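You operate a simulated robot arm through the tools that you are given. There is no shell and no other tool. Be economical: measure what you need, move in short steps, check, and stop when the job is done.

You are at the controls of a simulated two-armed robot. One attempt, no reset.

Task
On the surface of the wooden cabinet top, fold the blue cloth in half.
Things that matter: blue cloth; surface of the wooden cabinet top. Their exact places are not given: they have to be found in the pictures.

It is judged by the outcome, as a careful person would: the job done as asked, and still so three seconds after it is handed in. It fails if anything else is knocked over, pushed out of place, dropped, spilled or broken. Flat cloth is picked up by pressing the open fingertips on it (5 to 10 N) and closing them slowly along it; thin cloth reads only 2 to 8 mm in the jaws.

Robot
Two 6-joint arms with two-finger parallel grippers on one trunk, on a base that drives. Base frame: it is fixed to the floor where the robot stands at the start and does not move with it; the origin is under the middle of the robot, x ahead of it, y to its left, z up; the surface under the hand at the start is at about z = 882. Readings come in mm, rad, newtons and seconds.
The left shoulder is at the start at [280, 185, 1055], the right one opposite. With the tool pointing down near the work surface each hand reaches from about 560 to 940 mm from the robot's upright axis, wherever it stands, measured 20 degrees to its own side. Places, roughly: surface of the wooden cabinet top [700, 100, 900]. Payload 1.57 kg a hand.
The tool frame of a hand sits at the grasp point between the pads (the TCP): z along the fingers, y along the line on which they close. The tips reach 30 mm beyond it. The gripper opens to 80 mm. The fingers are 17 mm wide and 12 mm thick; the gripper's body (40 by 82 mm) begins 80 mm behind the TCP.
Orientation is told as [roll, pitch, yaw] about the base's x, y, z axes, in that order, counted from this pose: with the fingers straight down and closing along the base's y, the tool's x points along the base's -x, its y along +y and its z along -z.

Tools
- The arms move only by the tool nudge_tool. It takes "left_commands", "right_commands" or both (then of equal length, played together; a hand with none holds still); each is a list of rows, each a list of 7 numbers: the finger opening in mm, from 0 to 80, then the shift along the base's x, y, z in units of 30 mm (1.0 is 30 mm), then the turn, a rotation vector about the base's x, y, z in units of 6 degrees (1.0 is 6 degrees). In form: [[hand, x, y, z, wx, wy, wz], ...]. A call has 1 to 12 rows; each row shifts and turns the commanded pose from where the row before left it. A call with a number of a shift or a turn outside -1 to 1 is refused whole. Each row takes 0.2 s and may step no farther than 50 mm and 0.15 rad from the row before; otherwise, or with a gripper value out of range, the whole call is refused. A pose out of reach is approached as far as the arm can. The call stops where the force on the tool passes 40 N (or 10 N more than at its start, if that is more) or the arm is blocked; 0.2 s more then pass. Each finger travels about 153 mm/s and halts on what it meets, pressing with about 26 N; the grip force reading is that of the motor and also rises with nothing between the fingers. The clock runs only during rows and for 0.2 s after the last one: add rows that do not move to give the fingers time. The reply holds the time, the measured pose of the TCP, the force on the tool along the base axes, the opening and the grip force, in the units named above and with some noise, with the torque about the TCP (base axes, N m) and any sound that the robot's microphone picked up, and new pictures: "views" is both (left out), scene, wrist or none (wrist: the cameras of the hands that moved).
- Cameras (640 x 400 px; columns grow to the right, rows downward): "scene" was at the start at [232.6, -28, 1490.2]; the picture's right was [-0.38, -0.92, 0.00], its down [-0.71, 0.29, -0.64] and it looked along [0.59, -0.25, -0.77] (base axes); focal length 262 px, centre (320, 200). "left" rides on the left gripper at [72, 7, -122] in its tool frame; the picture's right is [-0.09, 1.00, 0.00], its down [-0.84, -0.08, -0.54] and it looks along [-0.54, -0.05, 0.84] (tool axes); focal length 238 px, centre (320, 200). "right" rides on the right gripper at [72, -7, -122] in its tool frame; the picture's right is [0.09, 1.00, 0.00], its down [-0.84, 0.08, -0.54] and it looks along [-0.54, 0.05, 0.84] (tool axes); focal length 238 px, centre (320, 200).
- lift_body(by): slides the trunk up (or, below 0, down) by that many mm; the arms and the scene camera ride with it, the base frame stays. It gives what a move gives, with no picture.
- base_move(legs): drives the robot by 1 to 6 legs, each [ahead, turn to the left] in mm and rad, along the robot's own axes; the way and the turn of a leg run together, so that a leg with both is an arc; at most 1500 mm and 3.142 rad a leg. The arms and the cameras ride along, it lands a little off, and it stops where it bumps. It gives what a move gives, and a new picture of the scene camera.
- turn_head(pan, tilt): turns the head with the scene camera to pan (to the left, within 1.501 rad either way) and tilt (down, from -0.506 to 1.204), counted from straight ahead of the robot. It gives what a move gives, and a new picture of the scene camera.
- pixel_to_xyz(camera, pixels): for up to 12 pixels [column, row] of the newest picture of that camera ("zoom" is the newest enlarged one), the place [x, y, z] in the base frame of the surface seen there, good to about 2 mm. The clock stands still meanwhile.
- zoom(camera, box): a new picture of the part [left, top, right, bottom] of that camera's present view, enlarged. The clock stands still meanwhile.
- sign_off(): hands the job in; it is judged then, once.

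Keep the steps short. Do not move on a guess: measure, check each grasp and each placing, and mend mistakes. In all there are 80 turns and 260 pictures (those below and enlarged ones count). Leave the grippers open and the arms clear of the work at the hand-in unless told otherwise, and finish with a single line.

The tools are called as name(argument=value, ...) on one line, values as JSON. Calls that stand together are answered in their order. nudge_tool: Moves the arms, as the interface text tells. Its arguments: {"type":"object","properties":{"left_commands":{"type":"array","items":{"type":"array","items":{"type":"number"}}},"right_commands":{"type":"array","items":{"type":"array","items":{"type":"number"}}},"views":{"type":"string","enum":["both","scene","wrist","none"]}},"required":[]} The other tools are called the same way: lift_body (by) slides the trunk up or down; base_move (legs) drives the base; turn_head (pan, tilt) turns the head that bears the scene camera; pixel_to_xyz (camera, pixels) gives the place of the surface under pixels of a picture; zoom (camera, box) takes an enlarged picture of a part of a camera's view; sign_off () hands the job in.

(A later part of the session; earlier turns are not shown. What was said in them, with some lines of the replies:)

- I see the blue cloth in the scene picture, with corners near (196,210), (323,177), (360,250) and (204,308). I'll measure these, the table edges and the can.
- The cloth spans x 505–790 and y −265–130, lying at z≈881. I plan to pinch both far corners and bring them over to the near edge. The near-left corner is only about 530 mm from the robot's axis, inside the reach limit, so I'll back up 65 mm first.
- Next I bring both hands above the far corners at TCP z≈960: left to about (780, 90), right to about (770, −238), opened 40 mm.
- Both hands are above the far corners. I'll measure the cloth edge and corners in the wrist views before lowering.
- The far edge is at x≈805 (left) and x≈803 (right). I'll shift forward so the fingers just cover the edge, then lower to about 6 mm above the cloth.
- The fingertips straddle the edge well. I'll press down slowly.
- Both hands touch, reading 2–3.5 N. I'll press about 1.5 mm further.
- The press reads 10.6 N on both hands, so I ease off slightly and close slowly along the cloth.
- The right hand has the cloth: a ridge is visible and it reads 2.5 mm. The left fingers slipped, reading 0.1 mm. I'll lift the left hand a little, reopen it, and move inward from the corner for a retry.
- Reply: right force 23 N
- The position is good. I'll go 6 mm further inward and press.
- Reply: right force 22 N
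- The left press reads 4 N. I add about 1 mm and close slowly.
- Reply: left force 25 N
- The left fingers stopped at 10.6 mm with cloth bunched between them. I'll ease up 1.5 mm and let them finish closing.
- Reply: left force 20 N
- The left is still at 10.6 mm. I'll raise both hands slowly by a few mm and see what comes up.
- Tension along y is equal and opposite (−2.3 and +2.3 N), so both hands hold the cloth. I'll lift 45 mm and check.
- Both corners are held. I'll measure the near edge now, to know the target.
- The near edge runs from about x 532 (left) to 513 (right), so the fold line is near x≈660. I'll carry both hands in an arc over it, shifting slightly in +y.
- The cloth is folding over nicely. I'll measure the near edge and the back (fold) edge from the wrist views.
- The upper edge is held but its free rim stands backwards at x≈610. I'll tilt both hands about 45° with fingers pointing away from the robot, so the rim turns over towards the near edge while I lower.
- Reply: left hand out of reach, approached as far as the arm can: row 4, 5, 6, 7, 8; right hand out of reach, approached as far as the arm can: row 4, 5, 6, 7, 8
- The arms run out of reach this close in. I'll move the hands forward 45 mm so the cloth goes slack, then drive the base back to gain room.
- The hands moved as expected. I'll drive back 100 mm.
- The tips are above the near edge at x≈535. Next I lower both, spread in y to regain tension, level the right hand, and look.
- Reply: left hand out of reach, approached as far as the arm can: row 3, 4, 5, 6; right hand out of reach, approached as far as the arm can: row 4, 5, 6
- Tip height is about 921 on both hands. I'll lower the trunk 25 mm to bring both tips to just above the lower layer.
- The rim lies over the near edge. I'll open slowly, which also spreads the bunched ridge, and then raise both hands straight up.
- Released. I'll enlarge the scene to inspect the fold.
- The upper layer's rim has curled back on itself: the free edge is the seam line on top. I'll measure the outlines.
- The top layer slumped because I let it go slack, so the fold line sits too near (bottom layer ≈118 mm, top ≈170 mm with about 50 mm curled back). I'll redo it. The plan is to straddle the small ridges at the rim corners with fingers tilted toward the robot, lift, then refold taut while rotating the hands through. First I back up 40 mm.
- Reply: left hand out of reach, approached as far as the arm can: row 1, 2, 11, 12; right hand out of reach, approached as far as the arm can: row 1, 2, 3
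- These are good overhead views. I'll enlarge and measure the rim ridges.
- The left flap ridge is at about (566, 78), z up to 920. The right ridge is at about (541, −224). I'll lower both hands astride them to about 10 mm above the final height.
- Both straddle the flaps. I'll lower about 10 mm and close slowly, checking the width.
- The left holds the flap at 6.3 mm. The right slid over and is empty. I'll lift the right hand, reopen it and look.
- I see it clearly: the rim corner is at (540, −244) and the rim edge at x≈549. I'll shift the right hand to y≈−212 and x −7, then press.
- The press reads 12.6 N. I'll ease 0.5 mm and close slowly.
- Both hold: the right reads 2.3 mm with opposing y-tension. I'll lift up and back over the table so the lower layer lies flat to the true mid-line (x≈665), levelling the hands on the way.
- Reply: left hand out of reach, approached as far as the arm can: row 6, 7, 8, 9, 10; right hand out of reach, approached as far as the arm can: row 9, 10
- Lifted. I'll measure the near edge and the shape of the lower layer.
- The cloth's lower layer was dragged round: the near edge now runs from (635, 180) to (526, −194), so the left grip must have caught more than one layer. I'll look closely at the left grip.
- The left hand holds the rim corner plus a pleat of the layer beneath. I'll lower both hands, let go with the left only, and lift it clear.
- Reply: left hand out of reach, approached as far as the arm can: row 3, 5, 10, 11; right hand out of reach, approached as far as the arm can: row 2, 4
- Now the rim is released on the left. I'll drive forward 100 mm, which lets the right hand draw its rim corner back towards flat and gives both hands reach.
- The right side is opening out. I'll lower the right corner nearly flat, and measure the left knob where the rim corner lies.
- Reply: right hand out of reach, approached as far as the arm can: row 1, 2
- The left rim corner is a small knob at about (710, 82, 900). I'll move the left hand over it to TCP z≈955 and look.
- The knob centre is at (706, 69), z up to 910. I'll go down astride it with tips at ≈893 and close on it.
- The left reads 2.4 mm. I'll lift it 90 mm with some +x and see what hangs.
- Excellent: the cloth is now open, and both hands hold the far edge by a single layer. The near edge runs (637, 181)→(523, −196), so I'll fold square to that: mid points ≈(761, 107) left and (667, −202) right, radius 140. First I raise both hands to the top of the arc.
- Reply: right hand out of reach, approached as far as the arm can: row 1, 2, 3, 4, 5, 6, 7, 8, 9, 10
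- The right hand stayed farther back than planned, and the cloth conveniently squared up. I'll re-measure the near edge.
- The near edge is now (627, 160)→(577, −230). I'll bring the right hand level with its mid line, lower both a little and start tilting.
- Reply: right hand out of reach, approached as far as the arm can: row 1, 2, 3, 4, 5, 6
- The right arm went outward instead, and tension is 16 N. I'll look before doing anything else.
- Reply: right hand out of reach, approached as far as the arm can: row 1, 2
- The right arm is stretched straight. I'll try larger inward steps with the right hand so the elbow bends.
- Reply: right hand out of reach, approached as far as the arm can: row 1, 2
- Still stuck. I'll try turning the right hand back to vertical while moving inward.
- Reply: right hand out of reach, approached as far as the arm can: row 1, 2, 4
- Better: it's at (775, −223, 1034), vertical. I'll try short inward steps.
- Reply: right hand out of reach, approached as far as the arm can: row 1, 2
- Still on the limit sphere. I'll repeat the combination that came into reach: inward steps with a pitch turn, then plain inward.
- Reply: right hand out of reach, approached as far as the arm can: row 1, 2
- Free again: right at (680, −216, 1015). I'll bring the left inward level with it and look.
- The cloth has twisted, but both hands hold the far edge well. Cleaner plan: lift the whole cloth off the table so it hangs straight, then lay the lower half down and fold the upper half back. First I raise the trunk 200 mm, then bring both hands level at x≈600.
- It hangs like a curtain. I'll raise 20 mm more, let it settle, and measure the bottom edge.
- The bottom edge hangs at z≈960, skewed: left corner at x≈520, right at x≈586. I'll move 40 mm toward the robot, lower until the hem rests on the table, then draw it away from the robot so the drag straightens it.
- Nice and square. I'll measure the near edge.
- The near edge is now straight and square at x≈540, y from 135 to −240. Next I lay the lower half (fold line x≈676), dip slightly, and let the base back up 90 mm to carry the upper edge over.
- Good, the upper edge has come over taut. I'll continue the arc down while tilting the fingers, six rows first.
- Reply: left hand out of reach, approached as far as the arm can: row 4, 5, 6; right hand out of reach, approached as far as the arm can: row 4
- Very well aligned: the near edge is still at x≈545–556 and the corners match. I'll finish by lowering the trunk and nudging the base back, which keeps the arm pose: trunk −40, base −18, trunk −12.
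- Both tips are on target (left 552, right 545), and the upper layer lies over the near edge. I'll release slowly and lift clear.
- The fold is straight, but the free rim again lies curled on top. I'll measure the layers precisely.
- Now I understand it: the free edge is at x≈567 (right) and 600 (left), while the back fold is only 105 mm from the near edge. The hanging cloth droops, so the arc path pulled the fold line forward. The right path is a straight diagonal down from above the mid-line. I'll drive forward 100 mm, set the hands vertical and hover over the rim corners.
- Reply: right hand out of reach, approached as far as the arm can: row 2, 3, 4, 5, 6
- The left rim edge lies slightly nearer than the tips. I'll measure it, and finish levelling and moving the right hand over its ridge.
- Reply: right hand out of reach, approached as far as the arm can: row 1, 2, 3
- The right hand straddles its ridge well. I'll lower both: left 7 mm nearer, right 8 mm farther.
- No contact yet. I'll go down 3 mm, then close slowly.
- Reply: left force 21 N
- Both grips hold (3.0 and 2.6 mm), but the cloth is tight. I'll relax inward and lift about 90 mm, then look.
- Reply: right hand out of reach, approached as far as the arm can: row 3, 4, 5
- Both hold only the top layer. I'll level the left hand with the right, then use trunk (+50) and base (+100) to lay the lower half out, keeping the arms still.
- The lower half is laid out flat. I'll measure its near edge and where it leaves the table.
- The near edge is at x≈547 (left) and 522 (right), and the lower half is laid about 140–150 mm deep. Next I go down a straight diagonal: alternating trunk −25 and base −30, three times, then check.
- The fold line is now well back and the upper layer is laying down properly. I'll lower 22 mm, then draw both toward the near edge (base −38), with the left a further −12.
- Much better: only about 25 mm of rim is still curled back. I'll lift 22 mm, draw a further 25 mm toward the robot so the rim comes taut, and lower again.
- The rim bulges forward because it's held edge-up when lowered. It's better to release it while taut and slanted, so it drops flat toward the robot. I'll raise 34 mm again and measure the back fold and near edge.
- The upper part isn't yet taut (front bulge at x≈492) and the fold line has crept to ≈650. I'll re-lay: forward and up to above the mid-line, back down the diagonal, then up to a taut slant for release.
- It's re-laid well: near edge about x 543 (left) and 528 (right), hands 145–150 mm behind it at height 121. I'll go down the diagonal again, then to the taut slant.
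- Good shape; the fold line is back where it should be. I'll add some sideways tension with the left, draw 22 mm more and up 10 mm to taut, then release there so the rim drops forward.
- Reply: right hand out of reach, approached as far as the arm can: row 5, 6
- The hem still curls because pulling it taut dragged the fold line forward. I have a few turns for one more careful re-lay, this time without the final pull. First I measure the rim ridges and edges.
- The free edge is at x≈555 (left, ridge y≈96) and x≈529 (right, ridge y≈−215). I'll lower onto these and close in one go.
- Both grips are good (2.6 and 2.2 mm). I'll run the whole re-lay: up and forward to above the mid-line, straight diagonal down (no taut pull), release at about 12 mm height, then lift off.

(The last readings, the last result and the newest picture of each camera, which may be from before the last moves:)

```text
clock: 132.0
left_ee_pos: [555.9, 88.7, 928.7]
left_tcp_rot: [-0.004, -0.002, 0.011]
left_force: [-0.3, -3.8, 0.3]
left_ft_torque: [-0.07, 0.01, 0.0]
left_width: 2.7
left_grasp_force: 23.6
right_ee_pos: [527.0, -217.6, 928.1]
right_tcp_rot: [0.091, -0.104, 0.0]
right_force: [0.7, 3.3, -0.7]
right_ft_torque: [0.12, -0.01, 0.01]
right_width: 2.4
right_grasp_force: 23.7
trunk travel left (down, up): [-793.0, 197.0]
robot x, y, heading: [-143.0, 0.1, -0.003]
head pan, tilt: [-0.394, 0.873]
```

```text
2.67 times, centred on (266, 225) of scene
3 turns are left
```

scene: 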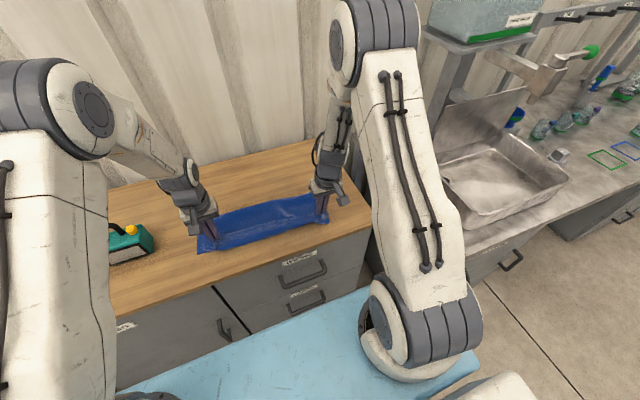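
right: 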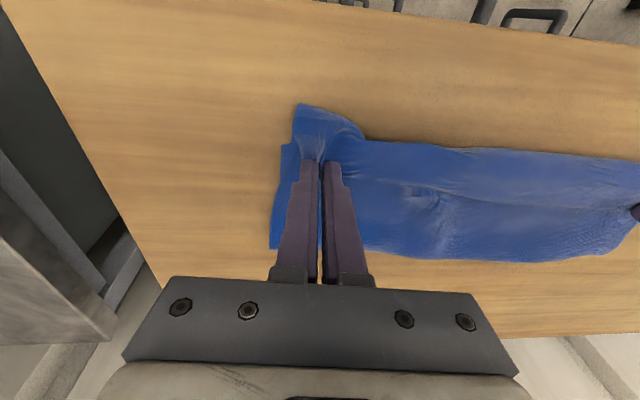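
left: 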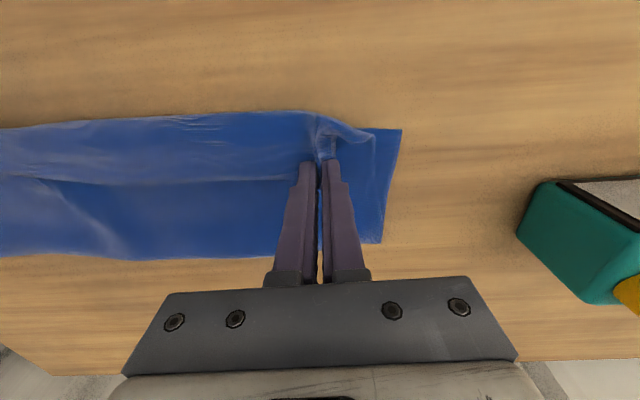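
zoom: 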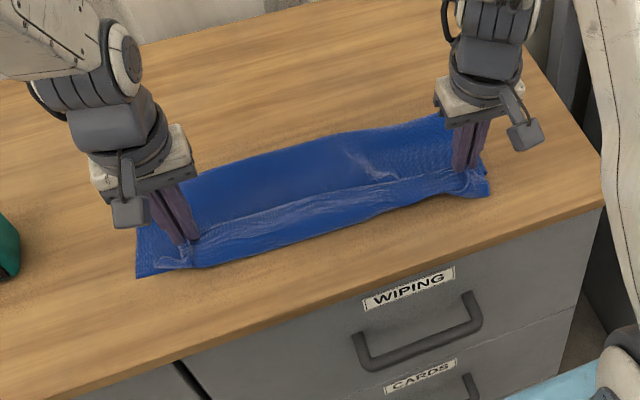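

The front now lies on the near edge with only a small hem. I'll release gently and raise the trunk clear of the work.

nudge_tool(left_commands=[[4, 0, 0, 0, 0, 0, 0], [8, 0, 0, 0, 0, 0, 0], [12, 0, 0, 0, 0, 0, 0], [18, 0, 0, 0, 0, 0, 0], [24, 0, 0, 0, 0, 0, 0], [24, 0, 0, 0, 0, 0, 0]], right_commands=[[4, 0, 0, 0, 0, 0, 0], [8, 0, 0, 0, 0, 0, 0], [12, 0, 0, 0, 0, 0, 0], [18, 0, 0, 0, 0, 0, 0], [24, 0, 0, 0, 0, 0, 0], [24, 0, 0, 0, 0, 0, 0]], views="none")

lift_body(by=150)

nudge_tool(left_commands=[[60, 0, 0, 0, 0, 0, 0]], right_commands=[[60, 0, 0, 0, 0, 0, 0]])

zoom(camera="scene", box=[160, 150, 352, 300])

```text
clock: 133.4
left_ee_pos: [555.5, 88.4, 927.5]
left_tcp_rot: [-0.003, -0.001, 0.009]
left_force: [0.1, 0.1, -1.0]
left_ft_torque: [0.04, 0.0, 0.03]
left_width: 24.1
left_grasp_force: 0.1
right_ee_pos: [527.1, -218.4, 927.4]
right_tcp_rot: [0.087, -0.104, 0.0]
right_force: [0.7, 0.0, -0.1]
right_ft_torque: [0.02, -0.01, 0.04]
right_width: 24.1
right_grasp_force: 0.1
trunk travel left (down, up): [-793.0, 197.0]
robot x, y, heading: [-151.5, 0.6, -0.001]
head pan, tilt: [-0.394, 0.873]
```

```text
clock: 135.2
left_ee_pos: [555.8, 90.5, 1078.8]
left_tcp_rot: [-0.003, -0.003, 0.009]
left_force: [0.3, 0.5, 0.0]
left_ft_torque: [-0.03, 0.01, 0.01]
left_width: 24.0
left_grasp_force: 0.0
right_ee_pos: [529.2, -218.8, 1077.4]
right_tcp_rot: [0.089, -0.104, 0.001]
right_force: [0.7, 0.2, 0.7]
right_ft_torque: [0.02, 0.01, 0.01]
right_width: 24.3
right_grasp_force: 0.0
trunk travel left (down, up): [-943.0, 47.0]
robot x, y, heading: [-149.9, 0.8, 0.001]
head pan, tilt: [-0.394, 0.873]
```

```text
clock: 135.6
left_ee_pos: [555.5, 89.1, 1077.5]
left_tcp_rot: [-0.004, -0.002, 0.008]
left_force: [-0.7, 0.2, 0.1]
left_ft_torque: [0.02, 0.01, -0.02]
left_width: 60.3
left_grasp_force: 0.1
right_ee_pos: [527.3, -218.6, 1077.4]
right_tcp_rot: [0.087, -0.104, 0.0]
right_force: [0.3, 0.1, 0.4]
right_ft_torque: [-0.03, -0.02, 0.0]
right_width: 59.8
right_grasp_force: 0.1
trunk travel left (down, up): [-943.0, 47.0]
robot x, y, heading: [-142.5, -1.3, -0.001]
head pan, tilt: [-0.394, 0.873]
```

scene: 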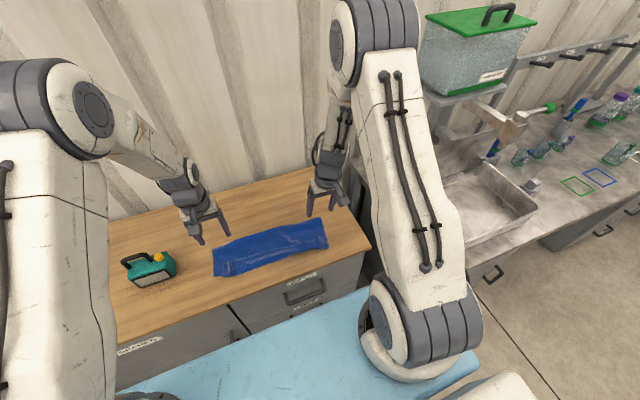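
right: 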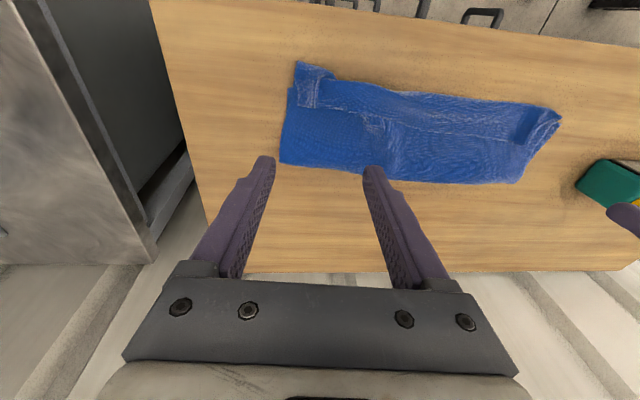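
left: 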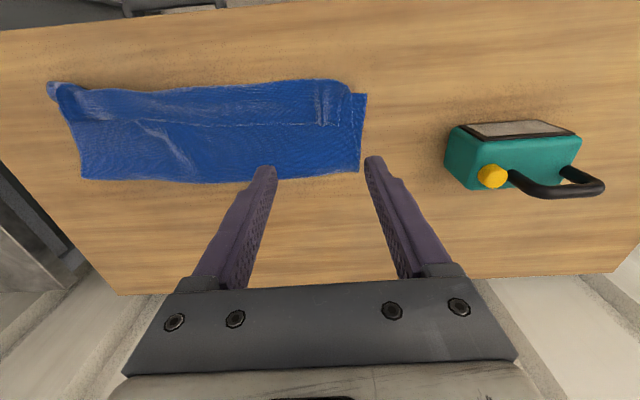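

```text
2.67 times, centred on (256, 225) of scene
2 turns are left
```

zoom: 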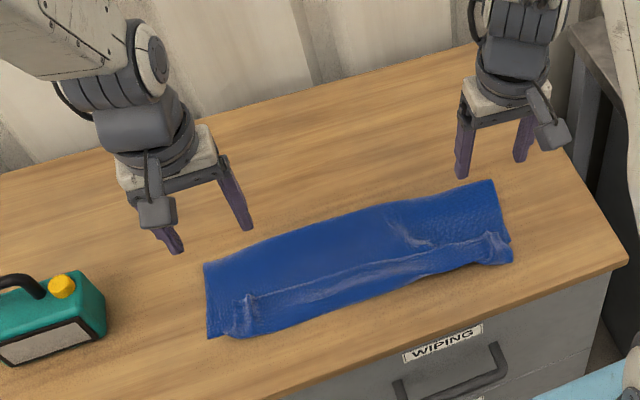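

The cloth lies folded to about half its depth on the cabinet top. A strip of the hem is still turned back along the front edge. The can hasn't moved, and both hands are open and clear, so I'm handing it in.

sign_off()

```text
The job is handed in.
```

The blue cloth is folded over to about half its depth on the cabinet top and handed in, but it is not a clean half fold: a strip of roughly 30 mm of the upper edge is still turned back along the front, and a few creases remain.
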